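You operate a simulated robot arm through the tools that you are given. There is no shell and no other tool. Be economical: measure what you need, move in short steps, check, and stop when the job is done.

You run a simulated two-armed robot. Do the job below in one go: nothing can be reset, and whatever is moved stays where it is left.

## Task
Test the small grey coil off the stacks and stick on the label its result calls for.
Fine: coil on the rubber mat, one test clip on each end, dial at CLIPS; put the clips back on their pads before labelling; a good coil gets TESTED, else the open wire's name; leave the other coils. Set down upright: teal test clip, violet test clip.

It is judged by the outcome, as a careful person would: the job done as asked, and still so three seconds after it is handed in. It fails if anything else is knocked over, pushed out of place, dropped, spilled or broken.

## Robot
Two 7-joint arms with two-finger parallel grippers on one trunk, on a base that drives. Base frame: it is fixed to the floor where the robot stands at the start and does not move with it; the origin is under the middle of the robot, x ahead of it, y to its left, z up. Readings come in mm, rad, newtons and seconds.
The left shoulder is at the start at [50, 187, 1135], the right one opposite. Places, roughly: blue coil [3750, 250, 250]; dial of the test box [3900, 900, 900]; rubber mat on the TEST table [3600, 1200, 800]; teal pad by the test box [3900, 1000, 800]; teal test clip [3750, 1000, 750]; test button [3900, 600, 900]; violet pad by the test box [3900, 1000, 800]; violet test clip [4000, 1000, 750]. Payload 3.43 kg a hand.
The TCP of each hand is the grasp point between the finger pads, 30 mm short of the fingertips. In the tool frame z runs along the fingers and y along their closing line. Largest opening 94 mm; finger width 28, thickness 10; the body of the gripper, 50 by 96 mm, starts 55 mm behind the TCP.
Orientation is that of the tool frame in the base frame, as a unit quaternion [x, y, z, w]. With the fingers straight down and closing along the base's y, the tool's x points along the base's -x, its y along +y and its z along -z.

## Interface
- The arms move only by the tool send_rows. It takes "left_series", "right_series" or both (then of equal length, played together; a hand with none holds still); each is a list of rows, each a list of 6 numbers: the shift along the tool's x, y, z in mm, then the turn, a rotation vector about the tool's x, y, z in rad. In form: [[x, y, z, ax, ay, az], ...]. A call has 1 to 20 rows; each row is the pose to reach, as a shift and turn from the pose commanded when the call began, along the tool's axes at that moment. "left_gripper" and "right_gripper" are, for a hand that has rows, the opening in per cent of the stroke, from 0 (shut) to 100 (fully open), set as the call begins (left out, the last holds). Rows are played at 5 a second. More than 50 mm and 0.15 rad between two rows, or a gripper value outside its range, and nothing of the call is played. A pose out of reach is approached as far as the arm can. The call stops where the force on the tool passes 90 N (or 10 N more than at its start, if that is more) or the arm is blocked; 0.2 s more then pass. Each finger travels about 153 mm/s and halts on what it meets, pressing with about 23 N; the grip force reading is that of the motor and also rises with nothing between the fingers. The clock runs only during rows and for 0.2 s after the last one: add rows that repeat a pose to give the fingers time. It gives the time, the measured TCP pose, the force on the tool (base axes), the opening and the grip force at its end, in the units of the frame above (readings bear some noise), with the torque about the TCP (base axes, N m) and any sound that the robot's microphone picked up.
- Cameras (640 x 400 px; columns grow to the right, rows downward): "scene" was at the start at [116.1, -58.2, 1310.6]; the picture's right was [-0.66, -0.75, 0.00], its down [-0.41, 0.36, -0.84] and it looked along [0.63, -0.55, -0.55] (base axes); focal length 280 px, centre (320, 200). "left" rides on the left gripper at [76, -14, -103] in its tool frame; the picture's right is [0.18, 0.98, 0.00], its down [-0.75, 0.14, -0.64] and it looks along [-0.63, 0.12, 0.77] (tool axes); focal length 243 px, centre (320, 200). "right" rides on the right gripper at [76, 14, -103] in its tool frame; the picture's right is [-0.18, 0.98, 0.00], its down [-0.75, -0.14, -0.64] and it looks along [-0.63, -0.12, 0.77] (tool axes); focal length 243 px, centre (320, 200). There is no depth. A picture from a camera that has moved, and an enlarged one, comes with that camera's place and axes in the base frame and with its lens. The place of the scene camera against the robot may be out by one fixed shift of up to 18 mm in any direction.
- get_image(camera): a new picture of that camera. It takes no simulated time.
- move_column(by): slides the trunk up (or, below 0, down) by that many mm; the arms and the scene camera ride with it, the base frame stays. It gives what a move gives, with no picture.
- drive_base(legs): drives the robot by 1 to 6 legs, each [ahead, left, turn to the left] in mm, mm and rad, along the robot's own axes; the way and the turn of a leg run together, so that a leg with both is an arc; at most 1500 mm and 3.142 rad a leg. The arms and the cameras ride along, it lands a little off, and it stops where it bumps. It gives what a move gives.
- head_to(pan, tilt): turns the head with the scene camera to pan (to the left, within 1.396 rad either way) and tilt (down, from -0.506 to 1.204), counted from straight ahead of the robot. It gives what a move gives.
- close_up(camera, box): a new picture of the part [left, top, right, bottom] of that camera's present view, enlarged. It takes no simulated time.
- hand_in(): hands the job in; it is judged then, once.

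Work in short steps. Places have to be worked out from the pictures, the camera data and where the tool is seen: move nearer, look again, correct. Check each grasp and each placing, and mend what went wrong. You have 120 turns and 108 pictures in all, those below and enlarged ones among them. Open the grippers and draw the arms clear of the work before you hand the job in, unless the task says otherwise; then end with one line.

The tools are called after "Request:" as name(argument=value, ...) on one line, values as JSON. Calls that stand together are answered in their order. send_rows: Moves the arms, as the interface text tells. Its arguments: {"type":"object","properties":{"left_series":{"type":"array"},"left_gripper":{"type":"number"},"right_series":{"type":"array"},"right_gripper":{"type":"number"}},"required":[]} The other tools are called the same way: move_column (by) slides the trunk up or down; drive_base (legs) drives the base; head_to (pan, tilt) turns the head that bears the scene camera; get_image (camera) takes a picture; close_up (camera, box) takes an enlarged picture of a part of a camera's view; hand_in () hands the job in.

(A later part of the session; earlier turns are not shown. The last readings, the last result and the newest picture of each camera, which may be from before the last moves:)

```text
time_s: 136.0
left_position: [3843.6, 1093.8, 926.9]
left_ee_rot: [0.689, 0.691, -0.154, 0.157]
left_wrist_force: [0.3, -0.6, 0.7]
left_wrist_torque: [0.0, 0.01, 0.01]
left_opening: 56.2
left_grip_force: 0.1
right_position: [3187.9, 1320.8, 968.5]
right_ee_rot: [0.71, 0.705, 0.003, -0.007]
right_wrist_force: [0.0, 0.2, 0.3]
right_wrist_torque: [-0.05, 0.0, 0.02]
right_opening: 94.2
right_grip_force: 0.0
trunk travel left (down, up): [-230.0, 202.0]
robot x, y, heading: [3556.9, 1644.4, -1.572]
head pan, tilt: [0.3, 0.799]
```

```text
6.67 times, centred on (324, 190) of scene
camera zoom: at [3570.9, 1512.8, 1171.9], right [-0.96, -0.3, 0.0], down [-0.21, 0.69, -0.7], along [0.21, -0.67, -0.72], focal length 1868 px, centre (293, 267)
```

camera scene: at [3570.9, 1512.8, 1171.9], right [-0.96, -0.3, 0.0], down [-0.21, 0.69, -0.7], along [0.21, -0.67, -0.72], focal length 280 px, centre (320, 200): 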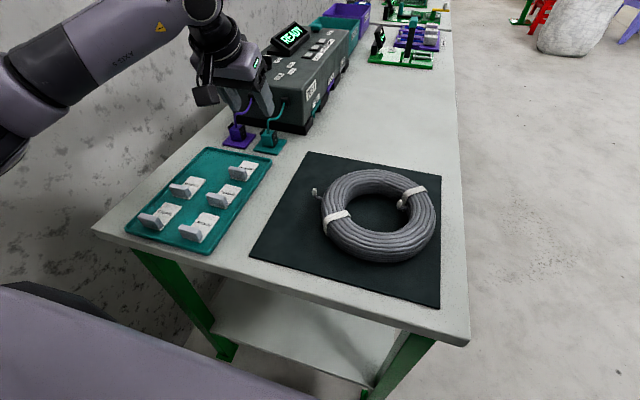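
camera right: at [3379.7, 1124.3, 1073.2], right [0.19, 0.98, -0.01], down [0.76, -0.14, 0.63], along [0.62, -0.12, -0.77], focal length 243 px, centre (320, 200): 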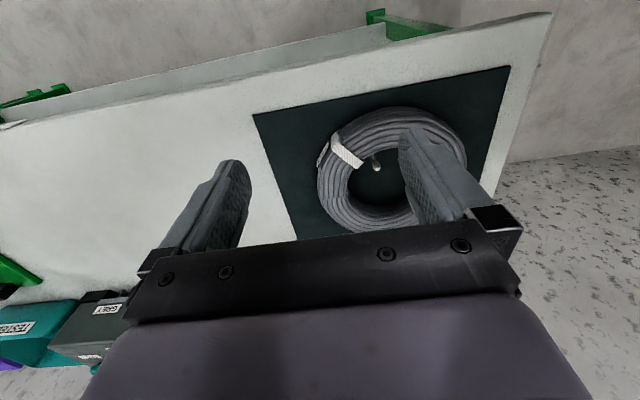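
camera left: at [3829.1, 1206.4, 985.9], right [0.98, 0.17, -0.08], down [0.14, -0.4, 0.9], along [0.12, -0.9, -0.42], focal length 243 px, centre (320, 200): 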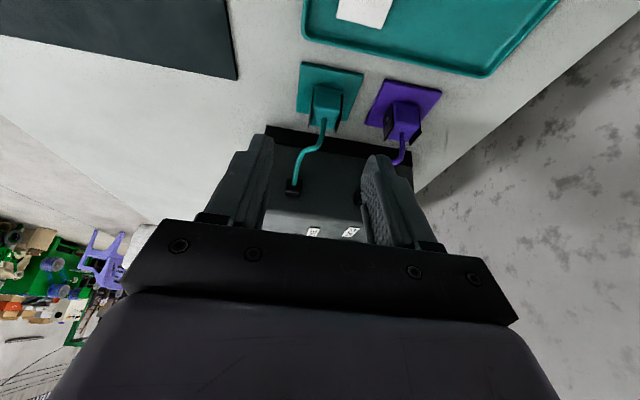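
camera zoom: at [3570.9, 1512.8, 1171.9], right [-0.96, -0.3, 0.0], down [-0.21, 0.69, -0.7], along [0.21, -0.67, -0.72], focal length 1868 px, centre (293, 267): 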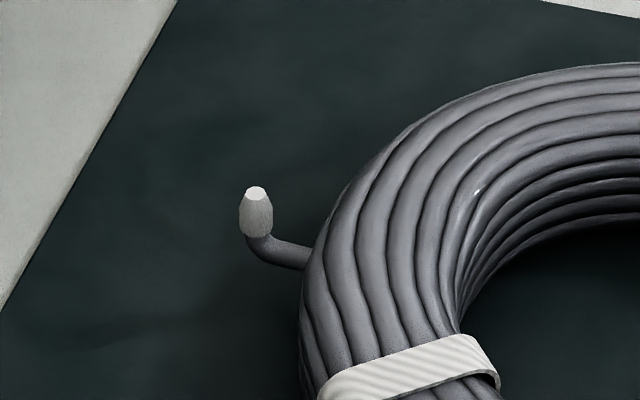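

Clip geometry: teal block centre ≈(3849,1030), z 792–820, plates on its ±x sides that suit my closing line. I approach along the finger axis, stopping 30 mm short to check.

Request:
send_rows(left_series=[[-3, 3, 30, 0, 0, 0], [-6, 5, 60, 0, 0, 0], [-7, 5, 80, 0, 0, 0], [-7, 5, 80, 0, 0, 0]])

Request:
get_image(camera="left")

```text
time_s: 137.0
left_position: [3848.5, 1051.9, 857.4]
left_ee_rot: [0.689, 0.691, -0.155, 0.156]
left_wrist_force: [0.5, -0.7, -0.7]
left_wrist_torque: [-0.01, 0.02, -0.03]
left_opening: 56.7
left_grip_force: 0.1
right_position: [3187.3, 1321.7, 969.6]
right_ee_rot: [0.71, 0.704, 0.004, -0.007]
right_wrist_force: [-0.5, 0.2, -0.3]
right_wrist_torque: [-0.01, 0.01, 0.02]
right_opening: 93.9
right_grip_force: 0.1
trunk travel left (down, up): [-230.0, 202.0]
robot x, y, heading: [3556.6, 1647.2, -1.572]
head pan, tilt: [0.3, 0.799]
```

```text
45 pictures are left
camera left: at [3833.7, 1164.7, 916.1], right [0.98, 0.17, -0.08], down [0.14, -0.4, 0.9], along [0.12, -0.9, -0.42], focal length 243 px, centre (320, 200)
```

left: 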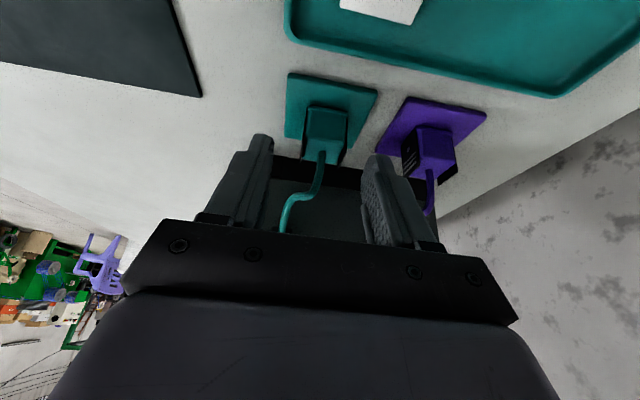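

The clip is centred between the fingers; triangulation places it slightly lower/farther. Advance 35 mm more along the fingers in small steps.

Request:
send_rows(left_series=[[0, 2, 12, 0, 0, 0], [0, 2, 22, 0, 0, 0], [0, 2, 29, 0, 0, 0], [0, 2, 34, 0, 0, 0], [0, 2, 34, 0, 0, 0]])

Request:
close_up(camera="left", box=[200, 60, 456, 220])

Request:
close_up(camera="scene", box=[200, 80, 328, 160])

```text
time_s: 138.2
left_position: [3851.4, 1036.2, 824.4]
left_ee_rot: [0.689, 0.691, -0.154, 0.156]
left_wrist_force: [-0.5, -0.8, 0.6]
left_wrist_torque: [-0.02, 0.01, -0.02]
left_opening: 56.6
left_grip_force: 0.0
right_position: [3186.8, 1321.2, 968.7]
right_ee_rot: [0.71, 0.705, 0.005, -0.007]
right_wrist_force: [0.0, -0.1, -0.4]
right_wrist_torque: [0.01, -0.02, 0.0]
right_opening: 94.0
right_grip_force: 0.1
trunk travel left (down, up): [-230.0, 202.0]
robot x, y, heading: [3556.3, 1648.5, -1.571]
head pan, tilt: [0.3, 0.799]
```

```text
2.50 times, centred on (328, 140) of left
camera zoom: at [3836.0, 1149.6, 884.2], right [0.98, 0.17, -0.08], down [0.14, -0.41, 0.9], along [0.12, -0.9, -0.42], focal length 606 px, centre (300, 350)
```

zoom: 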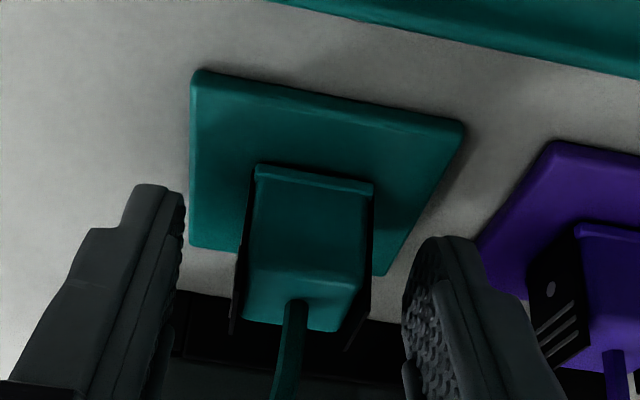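

```text
5.00 times, centred on (264, 120) of scene
camera zoom: at [3570.9, 1512.8, 1171.9], right [-0.96, -0.3, 0.0], down [-0.21, 0.69, -0.7], along [0.21, -0.67, -0.72], focal length 1401 px, centre (600, 600)
```

zoom: 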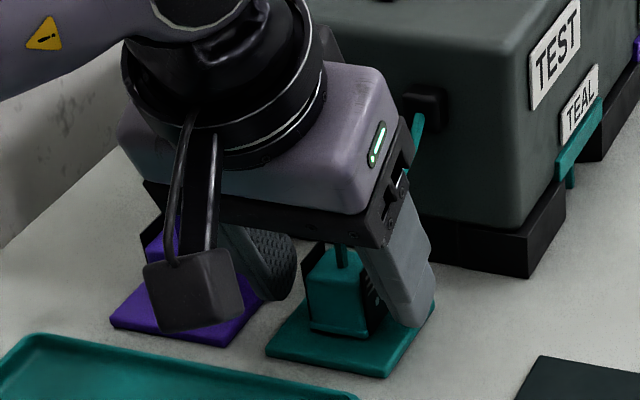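

Fingers straddle the teal clip. Close on it.

Request:
send_rows(left_series=[[0, 0, 0, 0, 0, 0], [0, 0, 0, 0, 0, 0], [0, 0, 0, 0, 0, 0]], left_gripper=0)

Request:
send_rows(left_series=[[4, 0, -9, 0, 0, 0], [8, 0, -18, 0, 0, 0], [17, 0, -36, 0, 0, 0], [25, 0, -54, 0, 0, 0], [25, 0, -54, 0, 0, 0]])

Request:
close_up(camera="left", box=[200, 60, 456, 220])

Request:
get_image(camera="scene")

```text
time_s: 139.0
left_position: [3849.7, 1036.9, 825.0]
left_ee_rot: [0.688, 0.691, -0.154, 0.157]
left_wrist_force: [-0.1, -0.4, 1.2]
left_wrist_torque: [0.02, 0.0, 0.0]
left_opening: 25.8
left_grip_force: 23.4
right_position: [3185.8, 1322.3, 968.4]
right_ee_rot: [0.71, 0.704, 0.003, -0.006]
right_wrist_force: [-0.1, 0.0, -0.5]
right_wrist_torque: [0.0, 0.01, 0.01]
right_opening: 94.1
right_grip_force: 0.0
trunk travel left (down, up): [-230.0, 202.0]
robot x, y, heading: [3555.9, 1646.7, -1.569]
head pan, tilt: [0.3, 0.799]
```

```text
time_s: 140.2
left_position: [3848.5, 1082.4, 864.6]
left_ee_rot: [0.689, 0.691, -0.155, 0.156]
left_wrist_force: [0.3, 0.0, 0.3]
left_wrist_torque: [0.01, 0.02, 0.02]
left_opening: 25.7
left_grip_force: 23.3
right_position: [3186.5, 1322.4, 968.8]
right_ee_rot: [0.71, 0.704, 0.004, -0.007]
right_wrist_force: [-0.1, 0.4, 0.3]
right_wrist_torque: [-0.02, 0.03, 0.0]
right_opening: 94.2
right_grip_force: 0.1
trunk travel left (down, up): [-230.0, 202.0]
robot x, y, heading: [3556.1, 1648.1, -1.566]
head pan, tilt: [0.3, 0.799]
```

```text
2.50 times, centred on (328, 140) of left
camera zoom: at [3834.4, 1196.0, 924.0], right [0.98, 0.17, -0.08], down [0.14, -0.4, 0.9], along [0.12, -0.9, -0.42], focal length 606 px, centre (300, 350)
```

zoom: 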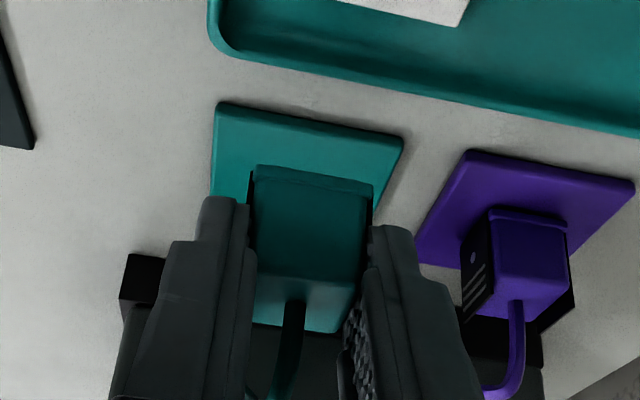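

```text
41 pictures are left
camera scene: at [3570.9, 1512.8, 1171.9], right [-0.96, -0.3, 0.0], down [-0.21, 0.68, -0.7], along [0.21, -0.67, -0.72], focal length 280 px, centre (320, 200)
```

scene: 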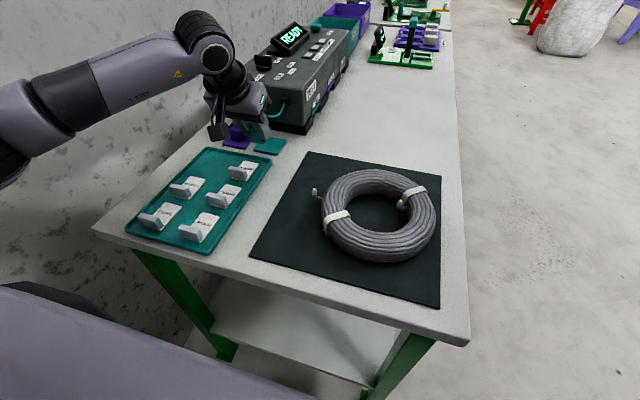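

Teal clip is held (25.7 mm) and lifted. I carry it toward the outer coil end, estimated near (3688,1180), hovering ~80 mm above to locate the end with the wrist camera.

Request:
send_rows(left_series=[[15, 0, -40, 0, 0, 0], [25, -25, -75, 0, 0, 0], [35, -60, -95, 0, 0, 0], [50, -95, -105, 0, 0, 0], [65, -130, -112, 0, 0, 0], [75, -160, -116, 0, 0, 0], [75, -160, -116, 0, 0, 0]])

Request:
get_image(camera="left")

Request:
get_image(camera="scene")

```text
time_s: 141.8
left_position: [3686.6, 1199.8, 937.8]
left_ee_rot: [0.688, 0.691, -0.155, 0.157]
left_wrist_force: [0.6, 0.6, 0.4]
left_wrist_torque: [-0.01, -0.01, 0.03]
left_opening: 25.8
left_grip_force: 22.7
right_position: [3187.1, 1321.5, 969.0]
right_ee_rot: [0.709, 0.705, 0.004, -0.006]
right_wrist_force: [0.1, 0.1, 0.1]
right_wrist_torque: [-0.02, 0.0, 0.01]
right_opening: 93.9
right_grip_force: 0.1
trunk travel left (down, up): [-230.0, 202.0]
robot x, y, heading: [3556.1, 1649.2, -1.566]
head pan, tilt: [0.3, 0.799]
```

```text
40 pictures are left
camera left: at [3672.2, 1313.6, 997.2], right [0.98, 0.17, -0.08], down [0.14, -0.41, 0.9], along [0.12, -0.9, -0.42], focal length 243 px, centre (320, 200)
```

left: 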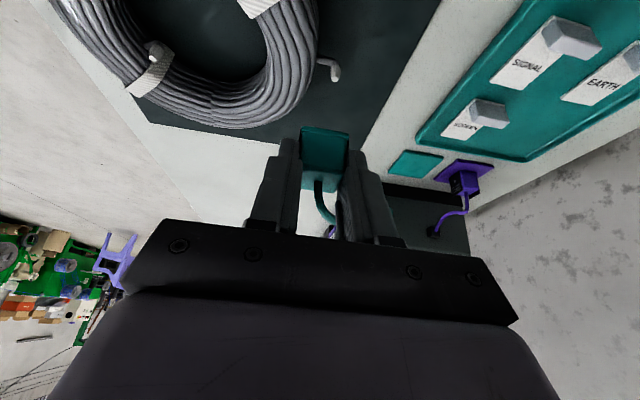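

```text
39 pictures are left
camera scene: at [3570.9, 1512.8, 1171.9], right [-0.96, -0.3, 0.0], down [-0.21, 0.69, -0.7], along [0.21, -0.67, -0.72], focal length 280 px, centre (320, 200)
```

scene: 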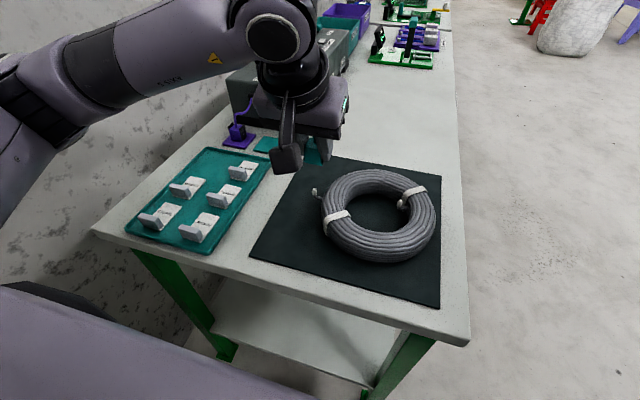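

The wrist camera puts the outer end's tip at about (3693,1175,818), ~12 mm outside the ring. With fingers flanking in x one would hit the ring, so I yaw the hand 90° (pointing toward -x) so the fingers flank along y.

Request:
send_rows(left_series=[[0, 0, 0, 0.0608, 0, 0.129], [0, 0, 0, 0.1216, 0, 0.258], [0, 0, 0, 0.1824, 0, 0.387], [0, 0, 0, 0.2433, 0, 0.516], [0, 0, 0, 0.304, 0, 0.6455], [0, 0, 0, 0.365, 0, 0.7745], [0, 0, 0, 0.4257, 0, 0.9036], [0, 0, 0, 0.4865, 0, 1.0327], [0, 0, 0, 0.5473, 0, 1.1618], [0, 0, 0, 0.608, 0, 1.291], [0, 0, 0, 0.669, 0, 1.42], [0, 0, 0, 0.669, 0, 1.42]])

Request:
get_image(camera="left")

```text
time_s: 144.4
left_position: [3631.5, 1299.3, 927.9]
left_ee_rot: [0.975, 0.083, -0.195, 0.065]
left_wrist_force: [0.4, 0.6, 0.4]
left_wrist_torque: [-0.01, 0.01, -0.03]
left_opening: 25.7
left_grip_force: 22.6
left hand out of reach, approached as far as the arm can: row 8, 9, 10, 11, 12
right_position: [3186.7, 1322.5, 968.4]
right_ee_rot: [0.71, 0.704, 0.004, -0.007]
right_wrist_force: [0.2, -0.7, -0.6]
right_wrist_torque: [0.02, -0.03, 0.02]
right_opening: 94.2
right_grip_force: 0.0
trunk travel left (down, up): [-230.0, 202.0]
robot x, y, heading: [3558.5, 1648.9, -1.574]
head pan, tilt: [0.3, 0.799]
```

```text
38 pictures are left
camera left: at [3735.8, 1340.3, 989.9], right [0.35, -0.94, 0.02], down [-0.42, -0.14, 0.9], along [-0.83, -0.32, -0.45], focal length 243 px, centre (320, 200)
```

left: 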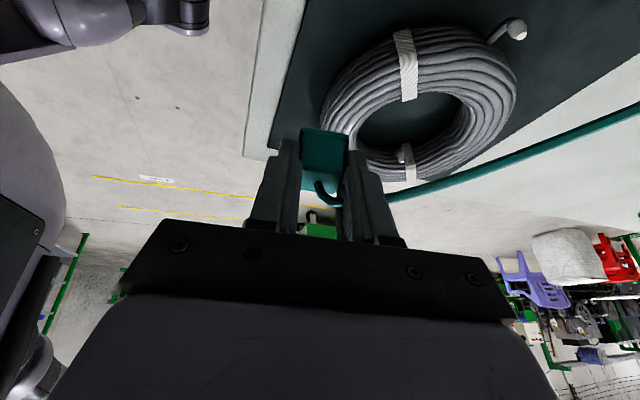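

Turning that far pushes the arm out of reach. I turn back to the previous orientation (clip upright) and hover over the end at TCP (3694,1187), and will try lowering with the tips just above ring height.

Request:
send_rows(left_series=[[4.2, 12, 0, -0.05, 0.003, -0.1295], [8.4, 24, 0, -0.1, 0.0065, -0.259], [12.5, 36, -1, -0.15, 0.01, -0.3885], [16.7, 48, -1, -0.2, 0.013, -0.518], [21, 60, -1, -0.25, 0.016, -0.6475], [25, 72, -1, -0.3, 0.0195, -0.777], [29, 84, -1.5, -0.35, 0.023, -0.9065], [33.4, 96, -2, -0.4, 0.026, -1.036], [37.6, 108, -2, -0.45, 0.029, -1.1655], [41.8, 120.6, -2.2, -0.5, 0.0326, -1.295], [41.8, 120.6, -2.2, -0.5, 0.0326, -1.295]])

Request:
close_up(camera="left", box=[224, 30, 416, 150])

```text
time_s: 146.8
left_position: [3696.1, 1181.7, 926.2]
left_ee_rot: [0.687, 0.693, -0.153, 0.158]
left_wrist_force: [-0.1, 0.4, 0.1]
left_wrist_torque: [0.03, 0.04, 0.01]
left_opening: 26.0
left_grip_force: 23.4
right_position: [3187.2, 1322.2, 968.5]
right_ee_rot: [0.71, 0.704, 0.003, -0.007]
right_wrist_force: [-0.6, -0.7, -0.6]
right_wrist_torque: [-0.02, -0.03, 0.03]
right_opening: 93.9
right_grip_force: 0.1
trunk travel left (down, up): [-230.0, 202.0]
robot x, y, heading: [3554.2, 1647.0, -1.576]
head pan, tilt: [0.3, 0.799]
```

```text
3.33 times, centred on (320, 90) of left
camera zoom: at [3681.2, 1294.7, 984.2], right [0.98, 0.18, -0.08], down [0.14, -0.4, 0.9], along [0.13, -0.9, -0.42], focal length 809 px, centre (320, 567)
```

zoom: 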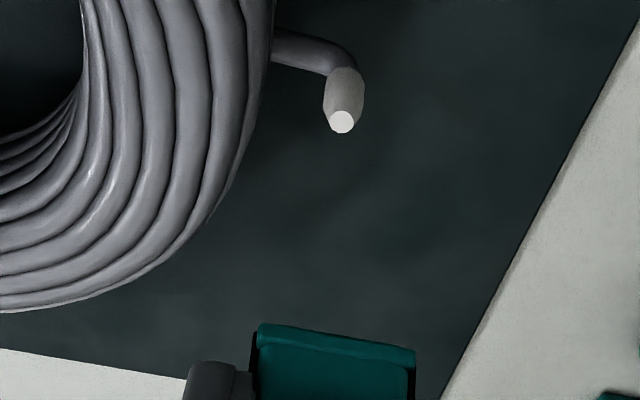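

Terminal tip about (3695,1173,819), the clip is right above it. Lower 60 mm straight down and look.

Request:
send_rows(left_series=[[8.5, 0, 18, 0, 0, 0], [17, 0, 36, 0, 0, 0], [25.6, 0, 54.3, 0, 0, 0], [25.6, 0, 54.3, 0, 0, 0]])

Request:
close_up(camera="left", box=[224, 50, 416, 170])

Request:
close_up(camera="scene", box=[256, 130, 384, 210])

```text
time_s: 147.8
left_position: [3698.3, 1183.7, 864.2]
left_ee_rot: [0.687, 0.692, -0.154, 0.158]
left_wrist_force: [-0.3, -0.7, -0.5]
left_wrist_torque: [0.0, 0.03, 0.03]
left_opening: 25.7
left_grip_force: 23.1
right_position: [3185.5, 1322.2, 968.8]
right_ee_rot: [0.709, 0.705, 0.004, -0.007]
right_wrist_force: [-0.2, -0.4, -0.8]
right_wrist_torque: [-0.03, 0.0, -0.03]
right_opening: 93.9
right_grip_force: 0.1
trunk travel left (down, up): [-230.0, 202.0]
robot x, y, heading: [3557.3, 1649.3, -1.571]
head pan, tilt: [0.3, 0.799]
```

```text
3.33 times, centred on (320, 110) of left
camera zoom: at [3683.1, 1297.0, 923.3], right [0.98, 0.17, -0.08], down [0.14, -0.4, 0.9], along [0.13, -0.9, -0.42], focal length 809 px, centre (320, 500)
```

zoom: 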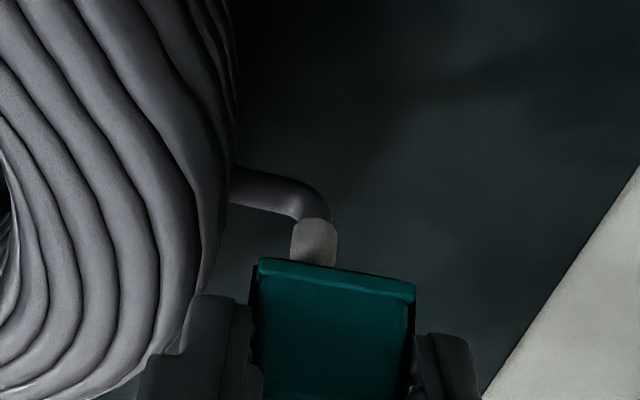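

```text
5.00 times, centred on (320, 170) of scene
camera zoom: at [3570.9, 1512.8, 1171.9], right [-0.96, -0.3, 0.0], down [-0.21, 0.69, -0.7], along [0.21, -0.67, -0.72], focal length 1401 px, centre (320, 350)
```

zoom: 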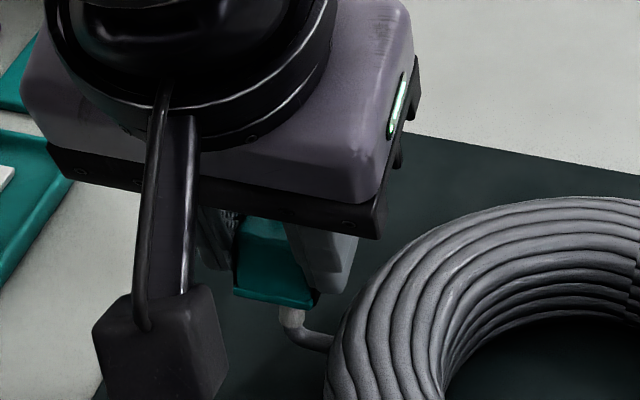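

The clip is right over the terminal (about 3 mm outboard). Lower ~12 mm in small steps, nudging 2 mm toward the coil.

Request:
send_rows(left_series=[[1.3, -1, 2.7, 0, 0, 0], [2.6, -2, 5.4, 0, 0, 0], [3.8, -2, 8.1, 0, 0, 0], [5.1, -2, 10.9, 0, 0, 0], [5.1, -2, 10.9, 0, 0, 0]])

Request:
close_up(camera="left", box=[224, 50, 416, 170])

```text
time_s: 149.0
left_position: [3694.4, 1185.2, 855.7]
left_ee_rot: [0.686, 0.692, -0.158, 0.16]
left_wrist_force: [6.2, 11.7, 27.3]
left_wrist_torque: [0.38, 0.37, -0.11]
left_opening: 25.7
left_grip_force: 23.1
right_position: [3188.2, 1324.9, 970.7]
right_ee_rot: [0.71, 0.704, 0.003, -0.006]
right_wrist_force: [0.7, -0.6, 1.0]
right_wrist_torque: [-0.01, 0.0, -0.02]
right_opening: 93.9
right_grip_force: 0.1
trunk travel left (down, up): [-230.0, 202.0]
robot x, y, heading: [3554.8, 1648.4, -1.569]
head pan, tilt: [0.3, 0.799]
```

```text
3.33 times, centred on (320, 110) of left
camera zoom: at [3679.8, 1298.8, 914.4], right [0.98, 0.17, -0.08], down [0.14, -0.4, 0.91], along [0.13, -0.9, -0.41], focal length 809 px, centre (320, 500)
```

zoom: 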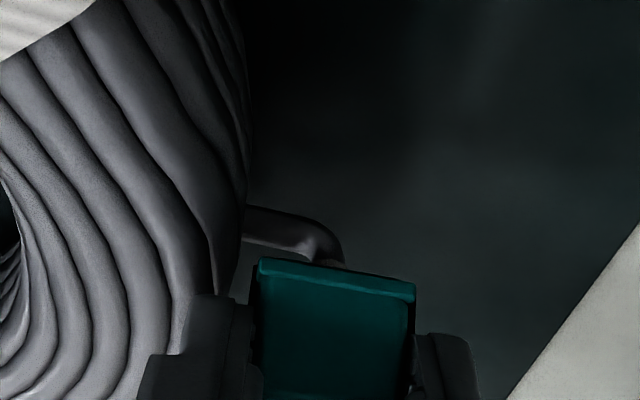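

The inner finger touches the ring (contact ~21 mm to -x) before the clip seats. I'll set the clip upright on the free mat corner and regrip it higher so that it sticks out further below the fingertips.

Request:
send_rows(left_series=[[-6.4, 0, -13.5, 0, 0, 0], [-12.8, 0, -27, 0, 0, 0], [10, 15, -37, 0, 0, 0], [32.4, 28, -48, 0, 0, 0], [42, 28, -27, 0, 0, 0], [50, 28, -10, 0, 0, 0], [55.4, 28, 0.4, 0, 0, 0], [57, 28, 3.2, 0, 0, 0], [57, 28, 3.2, 0, 0, 0]])

Request:
close_up(camera="left", box=[224, 50, 416, 170])

```text
time_s: 151.0
left_position: [3722.3, 1234.8, 823.9]
left_ee_rot: [0.687, 0.692, -0.155, 0.158]
left_wrist_force: [-0.1, 0.1, 0.2]
left_wrist_torque: [0.01, 0.02, -0.02]
left_opening: 25.6
left_grip_force: 23.2
right_position: [3186.3, 1322.6, 968.7]
right_ee_rot: [0.709, 0.705, 0.004, -0.006]
right_wrist_force: [-1.2, 0.4, 0.5]
right_wrist_torque: [0.04, 0.03, -0.02]
right_opening: 94.2
right_grip_force: 0.0
trunk travel left (down, up): [-230.0, 202.0]
robot x, y, heading: [3556.8, 1649.7, -1.571]
head pan, tilt: [0.3, 0.799]
```

```text
3.33 times, centred on (320, 110) of left
camera zoom: at [3707.5, 1347.6, 883.2], right [0.98, 0.17, -0.08], down [0.14, -0.4, 0.9], along [0.13, -0.9, -0.42], focal length 809 px, centre (320, 500)
```

zoom: 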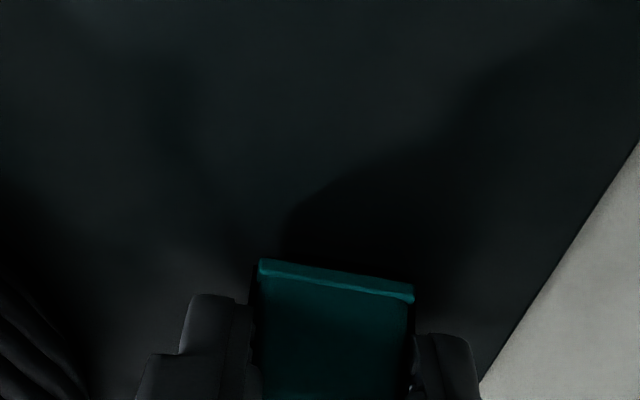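

Not touching yet; continue down 5 mm.

Request:
send_rows(left_series=[[0.9, 0, 1.8, 0, 0, 0], [1.7, 0, 3.6, 0, 0, 0], [2.1, 0, 4.5, 0, 0, 0], [2.1, 0, 4.5, 0, 0, 0]])

```text
time_s: 152.0
left_position: [3721.4, 1234.0, 823.0]
left_ee_rot: [0.687, 0.692, -0.155, 0.158]
left_wrist_force: [1.2, 0.7, 15.9]
left_wrist_torque: [-0.1, -0.05, -0.02]
left_opening: 25.8
left_grip_force: 23.0
right_position: [3187.5, 1322.8, 967.9]
right_ee_rot: [0.71, 0.705, 0.003, -0.007]
right_wrist_force: [0.0, -0.9, 1.1]
right_wrist_torque: [0.02, -0.04, -0.04]
right_opening: 93.9
right_grip_force: 0.0
trunk travel left (down, up): [-230.0, 202.0]
robot x, y, heading: [3559.2, 1647.0, -1.57]
head pan, tilt: [0.3, 0.799]
```

It rests on the mat. Open, rise ~11 mm, and regrip.

Request:
send_rows(left_series=[[0, 0, 0, 0, 0, 0], [0, 0, 0, 0, 0, 0], [-3, 0, -6, 0, 0, 0], [-6, 0, -12.7, 0, 0, 0], [-6, 0, -12.7, 0, 0, 0]], left_gripper=45)

Request:
send_rows(left_series=[[0, 0, 0, 0, 0, 0], [0, 0, 0, 0, 0, 0], [0, 0, 0, 0, 0, 0]], left_gripper=0)

Request:
send_rows(left_series=[[-10, 0, -21.5, 0, 0, 0], [-20, 0, -43, 0, 0, 0], [-42.6, -12, -32, 0, 0, 0], [-65, -25, -22, 0, 0, 0], [-65, -25, -22, 0, 0, 0]])

Request:
close_up(camera="left", box=[224, 50, 416, 170])

```text
time_s: 153.2
left_position: [3721.8, 1235.7, 833.6]
left_ee_rot: [0.687, 0.692, -0.154, 0.157]
left_wrist_force: [0.1, 0.5, -0.6]
left_wrist_torque: [0.03, -0.01, 0.01]
left_opening: 42.4
left_grip_force: 0.0
right_position: [3186.9, 1321.6, 968.2]
right_ee_rot: [0.71, 0.704, 0.003, -0.007]
right_wrist_force: [-0.3, -0.1, -0.7]
right_wrist_torque: [0.02, 0.0, -0.01]
right_opening: 94.2
right_grip_force: 0.1
trunk travel left (down, up): [-230.0, 202.0]
robot x, y, heading: [3555.0, 1651.6, -1.573]
head pan, tilt: [0.3, 0.799]
```

```text
time_s: 154.0
left_position: [3722.7, 1235.3, 833.6]
left_ee_rot: [0.687, 0.692, -0.155, 0.157]
left_wrist_force: [0.5, 0.0, 0.5]
left_wrist_torque: [0.0, 0.01, -0.02]
left_opening: 25.6
left_grip_force: 22.7
right_position: [3186.7, 1322.0, 968.5]
right_ee_rot: [0.71, 0.704, 0.004, -0.006]
right_wrist_force: [0.2, -0.2, 0.5]
right_wrist_torque: [0.02, 0.02, 0.02]
right_opening: 94.2
right_grip_force: 0.1
trunk travel left (down, up): [-230.0, 202.0]
robot x, y, heading: [3559.3, 1644.7, -1.568]
head pan, tilt: [0.3, 0.799]
```

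```text
time_s: 155.2
left_position: [3696.5, 1184.8, 879.4]
left_ee_rot: [0.687, 0.693, -0.153, 0.157]
left_wrist_force: [0.5, 0.3, -0.7]
left_wrist_torque: [0.0, -0.03, -0.01]
left_opening: 25.7
left_grip_force: 22.9
right_position: [3187.6, 1321.4, 969.5]
right_ee_rot: [0.709, 0.705, 0.004, -0.006]
right_wrist_force: [-0.1, 0.5, 0.7]
right_wrist_torque: [-0.01, 0.0, 0.03]
right_opening: 93.7
right_grip_force: 0.0
trunk travel left (down, up): [-230.0, 202.0]
robot x, y, heading: [3554.7, 1649.3, -1.57]
head pan, tilt: [0.3, 0.799]
```

```text
3.33 times, centred on (320, 110) of left
camera zoom: at [3681.2, 1297.1, 938.2], right [0.98, 0.17, -0.08], down [0.14, -0.4, 0.9], along [0.13, -0.9, -0.42], focal length 809 px, centre (320, 500)
```

zoom: 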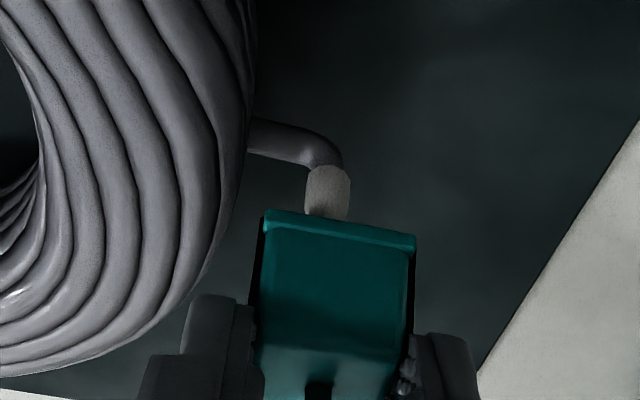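

The clip now protrudes ~16 mm below the fingertips and sits over the terminal. Lower 18 mm in small steps and read the force.

Request:
send_rows(left_series=[[2.1, 0, 4.5, 0, 0, 0], [4.3, 0, 9, 0, 0, 0], [6, 0, 12.7, 0, 0, 0], [7.7, 0, 16.3, 0, 0, 0], [7.7, 0, 16.3, 0, 0, 0]])

Request:
close_up(camera="left", box=[224, 50, 416, 170])

```text
time_s: 156.4
left_position: [3694.9, 1185.1, 862.8]
left_ee_rot: [0.687, 0.692, -0.154, 0.158]
left_wrist_force: [-0.3, 3.1, 1.3]
left_wrist_torque: [0.1, -0.01, -0.03]
left_opening: 25.3
left_grip_force: 23.0
right_position: [3186.0, 1321.7, 968.8]
right_ee_rot: [0.71, 0.704, 0.003, -0.005]
right_wrist_force: [0.2, 0.7, -0.3]
right_wrist_torque: [-0.02, -0.03, -0.01]
right_opening: 94.1
right_grip_force: 0.1
trunk travel left (down, up): [-230.0, 202.0]
robot x, y, heading: [3558.1, 1647.4, -1.573]
head pan, tilt: [0.3, 0.799]
```

```text
3.33 times, centred on (320, 110) of left
camera zoom: at [3680.5, 1297.9, 922.2], right [0.98, 0.17, -0.08], down [0.14, -0.4, 0.9], along [0.13, -0.9, -0.42], focal length 809 px, centre (320, 500)
```

zoom: 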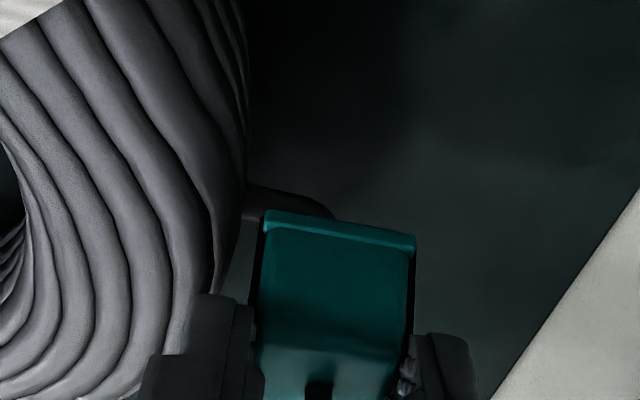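

Slight side force only. I check the alignment from the scene camera.

Request:
close_up(camera="scene", box=[272, 140, 368, 200])

```text
6.67 times, centred on (320, 170) of scene
camera zoom: at [3570.9, 1513.1, 1171.9], right [-0.96, -0.3, 0.0], down [-0.21, 0.68, -0.7], along [0.21, -0.67, -0.72], focal length 1868 px, centre (320, 400)
```

zoom: 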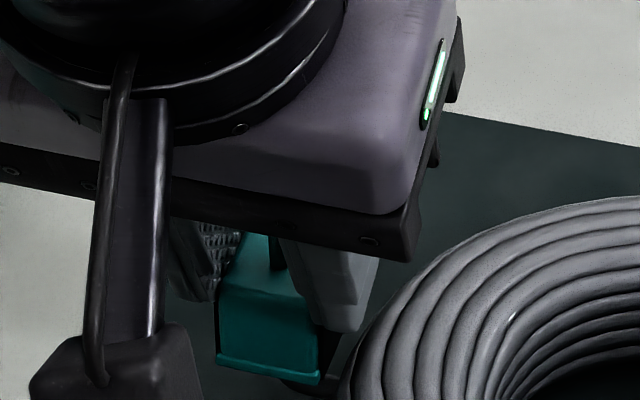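

Projecting the terminal's earlier pixel position, it coincides with the clip's bottom centre — aligned and partly seated. Lower a few mm more.

Request:
send_rows(left_series=[[0.9, 0, 1.8, 0, 0, 0], [1.7, 0, 3.6, 0, 0, 0], [2.6, 0, 5.4, 0, 0, 0], [3.4, 0, 7.2, 0, 0, 0], [3.4, 0, 7.2, 0, 0, 0]])

```text
time_s: 157.6
left_position: [3696.5, 1184.5, 858.5]
left_ee_rot: [0.686, 0.692, -0.157, 0.159]
left_wrist_force: [-2.9, 0.4, 22.9]
left_wrist_torque: [-0.28, 0.1, 0.0]
left_opening: 25.4
left_grip_force: 22.7
right_position: [3186.4, 1322.7, 967.7]
right_ee_rot: [0.71, 0.704, 0.005, -0.006]
right_wrist_force: [-1.0, -0.4, 0.4]
right_wrist_torque: [0.01, 0.03, 0.03]
right_opening: 94.0
right_grip_force: 0.1
trunk travel left (down, up): [-230.0, 202.0]
robot x, y, heading: [3557.3, 1647.7, -1.571]
head pan, tilt: [0.3, 0.799]
```

The contact is now right at the clip centre (12 mm ahead of the TCP): seated on the terminal. Ease off and open.

Request:
send_rows(left_series=[[-1.3, 0, -2.7, 0, 0, 0], [-1.3, 0, -2.7, 0, 0, 0], [-1.3, 0, -2.7, 0, 0, 0], [-1.3, 0, -2.7, 0, 0, 0]], left_gripper=50)

Request:
close_up(camera="left", box=[224, 50, 416, 170])

```text
time_s: 158.6
left_position: [3694.0, 1185.4, 857.7]
left_ee_rot: [0.689, 0.691, -0.154, 0.155]
left_wrist_force: [0.9, -0.3, 0.5]
left_wrist_torque: [0.02, 0.01, -0.01]
left_opening: 47.0
left_grip_force: 0.0
right_position: [3186.6, 1321.6, 968.9]
right_ee_rot: [0.709, 0.705, 0.004, -0.007]
right_wrist_force: [0.4, -0.7, -0.1]
right_wrist_torque: [-0.01, -0.01, -0.03]
right_opening: 94.0
right_grip_force: 0.0
trunk travel left (down, up): [-230.0, 202.0]
robot x, y, heading: [3554.7, 1644.3, -1.569]
head pan, tilt: [0.3, 0.799]
```

```text
3.33 times, centred on (320, 110) of left
camera zoom: at [3681.3, 1297.8, 916.5], right [0.98, 0.17, -0.08], down [0.14, -0.41, 0.9], along [0.12, -0.9, -0.42], focal length 809 px, centre (320, 500)
```

zoom: 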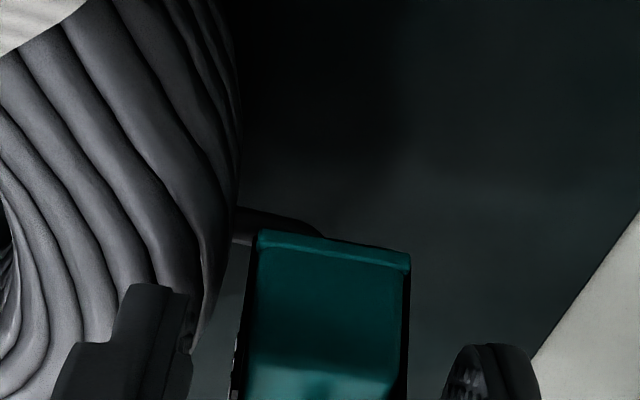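

The clip stays put on the end. I retreat along the finger axis and move above the violet clip (~(3929,1028)), then look at both.

Request:
send_rows(left_series=[[0, 0, -30, 0, 0, 0], [0, 0, -70, 0, 0, 0], [0, 0, -105, 0, 0, 0], [-30, 35, -115, 0, 0, 0], [-60, 70, -115, 0, 0, 0], [-85, 110, -110, 0, 0, 0], [-105, 150, -105, 0, 0, 0], [-115, 190, -100, 0, 0, 0], [-121, 235, -17, 0, 0, 0]], left_gripper=60)

Request:
get_image(camera="left")

Request:
close_up(camera="scene", box=[272, 130, 464, 250])

```text
refused: row 9 steps farther than a row can; nothing moved
```

```text
28 pictures are left
camera left: at [3681.3, 1297.8, 916.5], right [0.98, 0.17, -0.08], down [0.14, -0.41, 0.9], along [0.12, -0.9, -0.42], focal length 243 px, centre (320, 200)
```

left: 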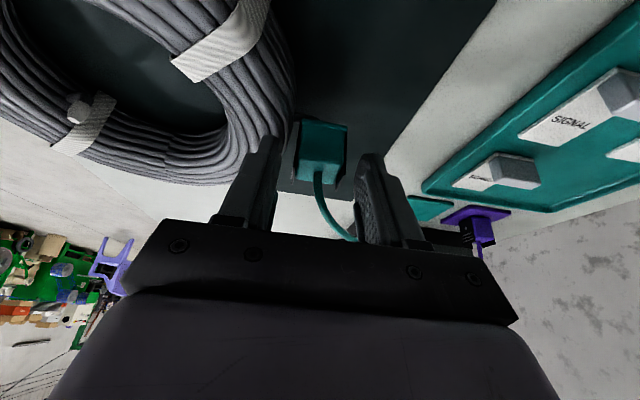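

```text
3.33 times, centred on (368, 190) of scene
camera zoom: at [3570.8, 1512.8, 1171.7], right [-0.96, -0.29, 0.0], down [-0.21, 0.69, -0.7], along [0.21, -0.67, -0.72], focal length 934 px, centre (160, 233)
```

zoom: 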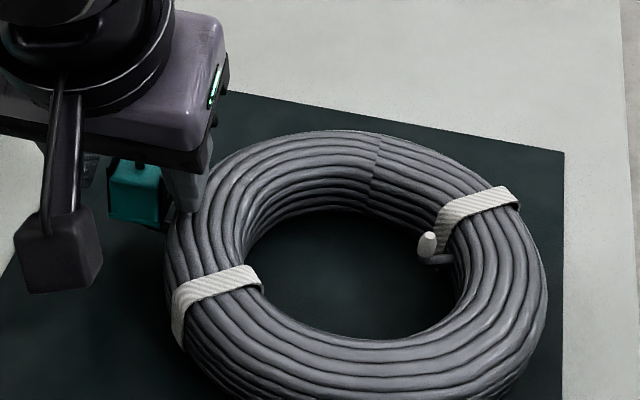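

Fixing the row spacing: retreat and go above the violet clip.

Request:
send_rows(left_series=[[0, 0, -30, 0, 0, 0], [0, 0, -70, 0, 0, 0], [0, 0, -105, 0, 0, 0], [-17, 34, -93, 0, 0, 0], [-34, 67, -80, 0, 0, 0], [-52, 101, -68, 0, 0, 0], [-69, 135, -55, 0, 0, 0], [-87, 168, -43, 0, 0, 0], [-104, 202, -30, 0, 0, 0], [-122, 235, -17, 0, 0, 0], [-122, 235, -17, 0, 0, 0]], left_gripper=60)

Request:
get_image(camera="left")

Request:
get_image(camera="scene")

```text
time_s: 161.0
left_position: [3932.1, 1081.7, 925.8]
left_ee_rot: [0.687, 0.693, -0.154, 0.157]
left_wrist_force: [0.5, 0.6, 0.6]
left_wrist_torque: [0.02, 0.0, -0.01]
left_opening: 56.3
left_grip_force: 0.0
right_position: [3186.5, 1321.2, 968.3]
right_ee_rot: [0.71, 0.704, 0.004, -0.007]
right_wrist_force: [0.2, -1.0, 0.5]
right_wrist_torque: [0.02, 0.01, -0.01]
right_opening: 94.0
right_grip_force: 0.0
trunk travel left (down, up): [-230.0, 202.0]
robot x, y, heading: [3558.0, 1649.2, -1.567]
head pan, tilt: [0.3, 0.799]
```

```text
26 pictures are left
camera left: at [3917.5, 1194.3, 985.4], right [0.98, 0.17, -0.08], down [0.14, -0.4, 0.9], along [0.13, -0.9, -0.42], focal length 243 px, centre (320, 200)
```

left: 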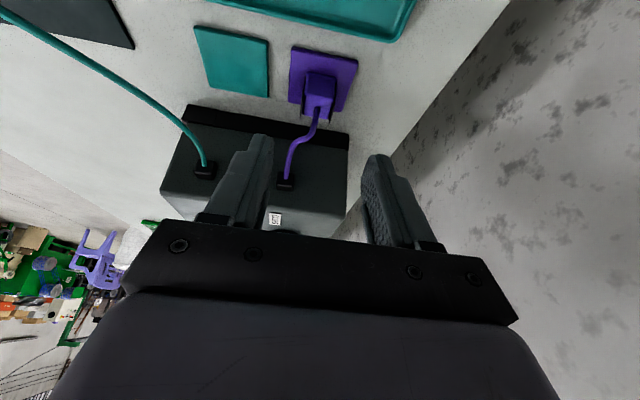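

```text
25 pictures are left
camera scene: at [3570.9, 1512.8, 1171.9], right [-0.96, -0.3, 0.0], down [-0.21, 0.69, -0.7], along [0.21, -0.67, -0.72], focal length 280 px, centre (320, 200)
```

scene: 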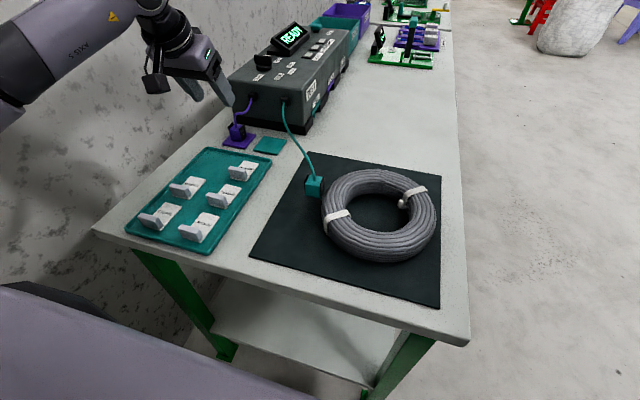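

The violet clip is dead ahead along the finger axis at (3932,1026). Advance 100 mm, close, and check grip.

Request:
send_rows(left_series=[[0, 0, 35, 0, 0, 0], [0, 0, 65, 0, 0, 0], [0, 0, 85, 0, 0, 0], [-1, 0, 95, 0, 0, 0], [-1, 0, 100, 0, 0, 0], [-1, 0, 100, 0, 0, 0]])

Request:
close_up(camera="left", box=[200, 60, 456, 220])

```text
time_s: 162.4
left_position: [3934.9, 1038.3, 837.6]
left_ee_rot: [0.687, 0.692, -0.154, 0.158]
left_wrist_force: [0.1, 0.2, 0.4]
left_wrist_torque: [0.0, 0.01, -0.02]
left_opening: 56.4
left_grip_force: 0.0
right_position: [3185.6, 1321.9, 969.3]
right_ee_rot: [0.71, 0.705, 0.004, -0.007]
right_wrist_force: [0.1, -0.3, 0.1]
right_wrist_torque: [-0.01, 0.01, 0.01]
right_opening: 94.1
right_grip_force: 0.0
trunk travel left (down, up): [-230.0, 202.0]
robot x, y, heading: [3557.2, 1649.8, -1.566]
head pan, tilt: [0.3, 0.799]
```

```text
2.50 times, centred on (328, 140) of left
camera zoom: at [3919.1, 1151.8, 896.4], right [0.98, 0.17, -0.08], down [0.14, -0.4, 0.9], along [0.13, -0.9, -0.42], focal length 606 px, centre (300, 350)
```

zoom: 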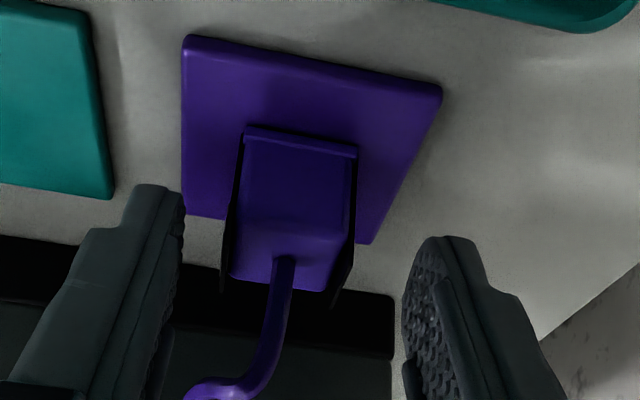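

Centred. Go 3 mm further and close, then lift along the axis.

Request:
send_rows(left_series=[[0, -1, 3, 0, 0, 0], [0, -1, 3, 0, 0, 0]])

Request:
send_rows(left_series=[[0, 0, 0, 0, 0, 0], [0, 0, 0, 0, 0, 0], [0, 0, 0, 0, 0, 0]], left_gripper=0)

Request:
send_rows(left_series=[[-6, 0, -14, 0, 0, 0], [-6, 0, -40, 0, 0, 0], [-6, 0, -80, 0, 0, 0], [-6, 0, -105, 0, 0, 0], [-6, 0, -105, 0, 0, 0]])

Request:
close_up(camera="left", box=[200, 60, 456, 220])

```text
time_s: 163.0
left_position: [3932.1, 1038.5, 834.5]
left_ee_rot: [0.687, 0.693, -0.154, 0.156]
left_wrist_force: [-0.1, -0.6, -0.2]
left_wrist_torque: [-0.01, 0.01, 0.01]
left_opening: 56.5
left_grip_force: 0.0
right_position: [3185.8, 1322.2, 968.8]
right_ee_rot: [0.709, 0.705, 0.004, -0.007]
right_wrist_force: [-0.1, 0.5, 0.8]
right_wrist_torque: [0.0, 0.02, 0.01]
right_opening: 93.8
right_grip_force: 0.1
trunk travel left (down, up): [-230.0, 202.0]
robot x, y, heading: [3557.6, 1646.7, -1.574]
head pan, tilt: [0.3, 0.799]
```

```text
time_s: 163.8
left_position: [3931.9, 1037.1, 835.2]
left_ee_rot: [0.687, 0.693, -0.154, 0.158]
left_wrist_force: [0.5, 0.6, 0.1]
left_wrist_torque: [-0.01, 0.01, 0.01]
left_opening: 25.7
left_grip_force: 23.0
right_position: [3186.5, 1322.2, 969.4]
right_ee_rot: [0.709, 0.705, 0.004, -0.006]
right_wrist_force: [0.7, -0.1, -0.5]
right_wrist_torque: [-0.01, 0.0, -0.01]
right_opening: 94.0
right_grip_force: 0.1
trunk travel left (down, up): [-230.0, 202.0]
robot x, y, heading: [3556.5, 1645.5, -1.569]
head pan, tilt: [0.3, 0.799]
```

```text
time_s: 165.0
left_position: [3931.3, 1077.8, 931.7]
left_ee_rot: [0.687, 0.693, -0.153, 0.157]
left_wrist_force: [-0.1, 0.3, -0.3]
left_wrist_torque: [0.0, 0.0, -0.04]
left_opening: 25.3
left_grip_force: 22.9
right_position: [3187.1, 1321.9, 969.1]
right_ee_rot: [0.71, 0.704, 0.004, -0.006]
right_wrist_force: [-0.5, 0.2, 0.2]
right_wrist_torque: [0.01, -0.01, 0.0]
right_opening: 94.0
right_grip_force: 0.0
trunk travel left (down, up): [-230.0, 202.0]
robot x, y, heading: [3554.3, 1649.8, -1.569]
head pan, tilt: [0.3, 0.799]
```

```text
2.50 times, centred on (328, 140) of left
camera zoom: at [3916.7, 1190.1, 990.3], right [0.98, 0.17, -0.08], down [0.14, -0.4, 0.9], along [0.13, -0.9, -0.42], focal length 606 px, centre (300, 350)
```

zoom: 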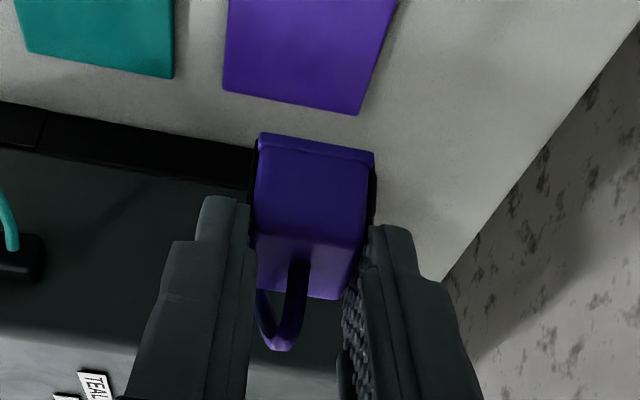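

Violet held. Carry it at height (clip bottom ≥ 890) across to above the inner coil end near (3549,1168).

Request:
send_rows(left_series=[[10, -30, -25, 0, 0, 0], [20, -70, -40, 0, 0, 0], [30, -112, -48, 0, 0, 0], [40, -155, -52, 0, 0, 0], [50, -198, -54, 0, 0, 0], [60, -242, -56, 0, 0, 0], [68, -286, -58, 0, 0, 0], [76, -330, -60, 0, 0, 0], [84, -372, -62, 0, 0, 0], [84, -382, -62, 0, 0, 0], [84, -382, -62, 0, 0, 0]])

Request:
get_image(camera="left")

```text
time_s: 167.4
left_position: [3548.9, 1180.5, 950.0]
left_ee_rot: [0.687, 0.692, -0.155, 0.158]
left_wrist_force: [-1.1, 0.0, -0.7]
left_wrist_torque: [0.0, 0.02, -0.02]
left_opening: 25.4
left_grip_force: 23.2
right_position: [3186.4, 1322.4, 968.9]
right_ee_rot: [0.709, 0.705, 0.004, -0.006]
right_wrist_force: [0.5, 0.1, -0.4]
right_wrist_torque: [-0.02, -0.05, 0.0]
right_opening: 93.8
right_grip_force: 0.2
trunk travel left (down, up): [-230.0, 202.0]
robot x, y, heading: [3556.8, 1647.9, -1.568]
head pan, tilt: [0.3, 0.799]
```

```text
22 pictures are left
camera left: at [3534.1, 1292.8, 1008.5], right [0.98, 0.17, -0.08], down [0.14, -0.4, 0.9], along [0.13, -0.9, -0.42], focal length 243 px, centre (320, 200)
```

left: 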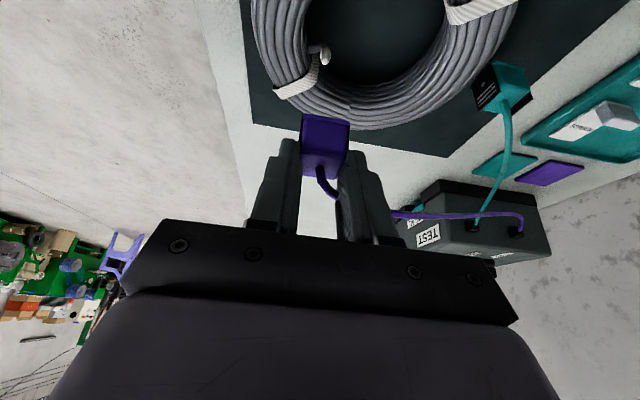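

The inner end is just below-ahead. Zoom for a precise fix.

Request:
close_up(camera="left", box=[256, 20, 416, 120])

```text
4.00 times, centred on (336, 70) of left
camera zoom: at [3534.1, 1292.8, 1008.5], right [0.98, 0.17, -0.08], down [0.14, -0.4, 0.9], along [0.13, -0.9, -0.42], focal length 970 px, centre (256, 720)
```

zoom: 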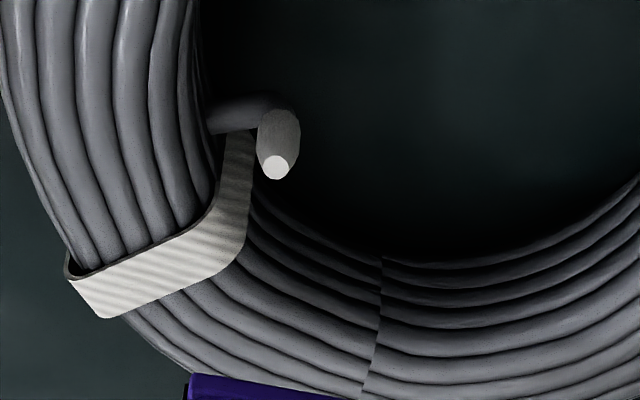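

Inner tip at (3548,1157,819). Shift to TCP (3550.5,1170) and lower until the clip bottom is just above the tip, then look.

Request:
send_rows(left_series=[[-9, 1.5, 4.3, 0, 0, 0], [4, 1.5, 32, 0, 0, 0], [15, 1.5, 55, 0, 0, 0], [22.5, 1.5, 71, 0, 0, 0], [22.5, 1.5, 71, 0, 0, 0]])

Request:
close_up(camera="left", box=[224, 50, 416, 170])

```text
time_s: 168.6
left_position: [3549.1, 1167.8, 876.8]
left_ee_rot: [0.687, 0.693, -0.154, 0.157]
left_wrist_force: [1.0, 0.9, -0.1]
left_wrist_torque: [-0.01, 0.0, 0.01]
left_opening: 25.2
left_grip_force: 23.4
right_position: [3186.0, 1322.2, 969.1]
right_ee_rot: [0.709, 0.705, 0.004, -0.007]
right_wrist_force: [-0.9, -0.4, 0.0]
right_wrist_torque: [-0.01, 0.01, 0.01]
right_opening: 94.2
right_grip_force: 0.1
trunk travel left (down, up): [-230.0, 202.0]
robot x, y, heading: [3557.1, 1645.3, -1.573]
head pan, tilt: [0.3, 0.799]
```

```text
3.33 times, centred on (320, 110) of left
camera zoom: at [3533.7, 1279.6, 935.9], right [0.98, 0.17, -0.08], down [0.14, -0.4, 0.9], along [0.13, -0.9, -0.42], focal length 809 px, centre (320, 500)
```

zoom: 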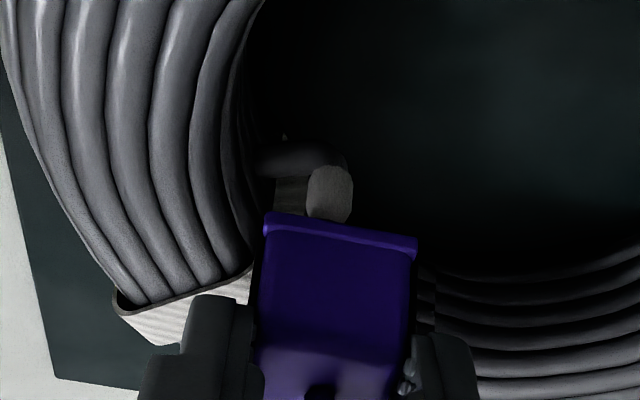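

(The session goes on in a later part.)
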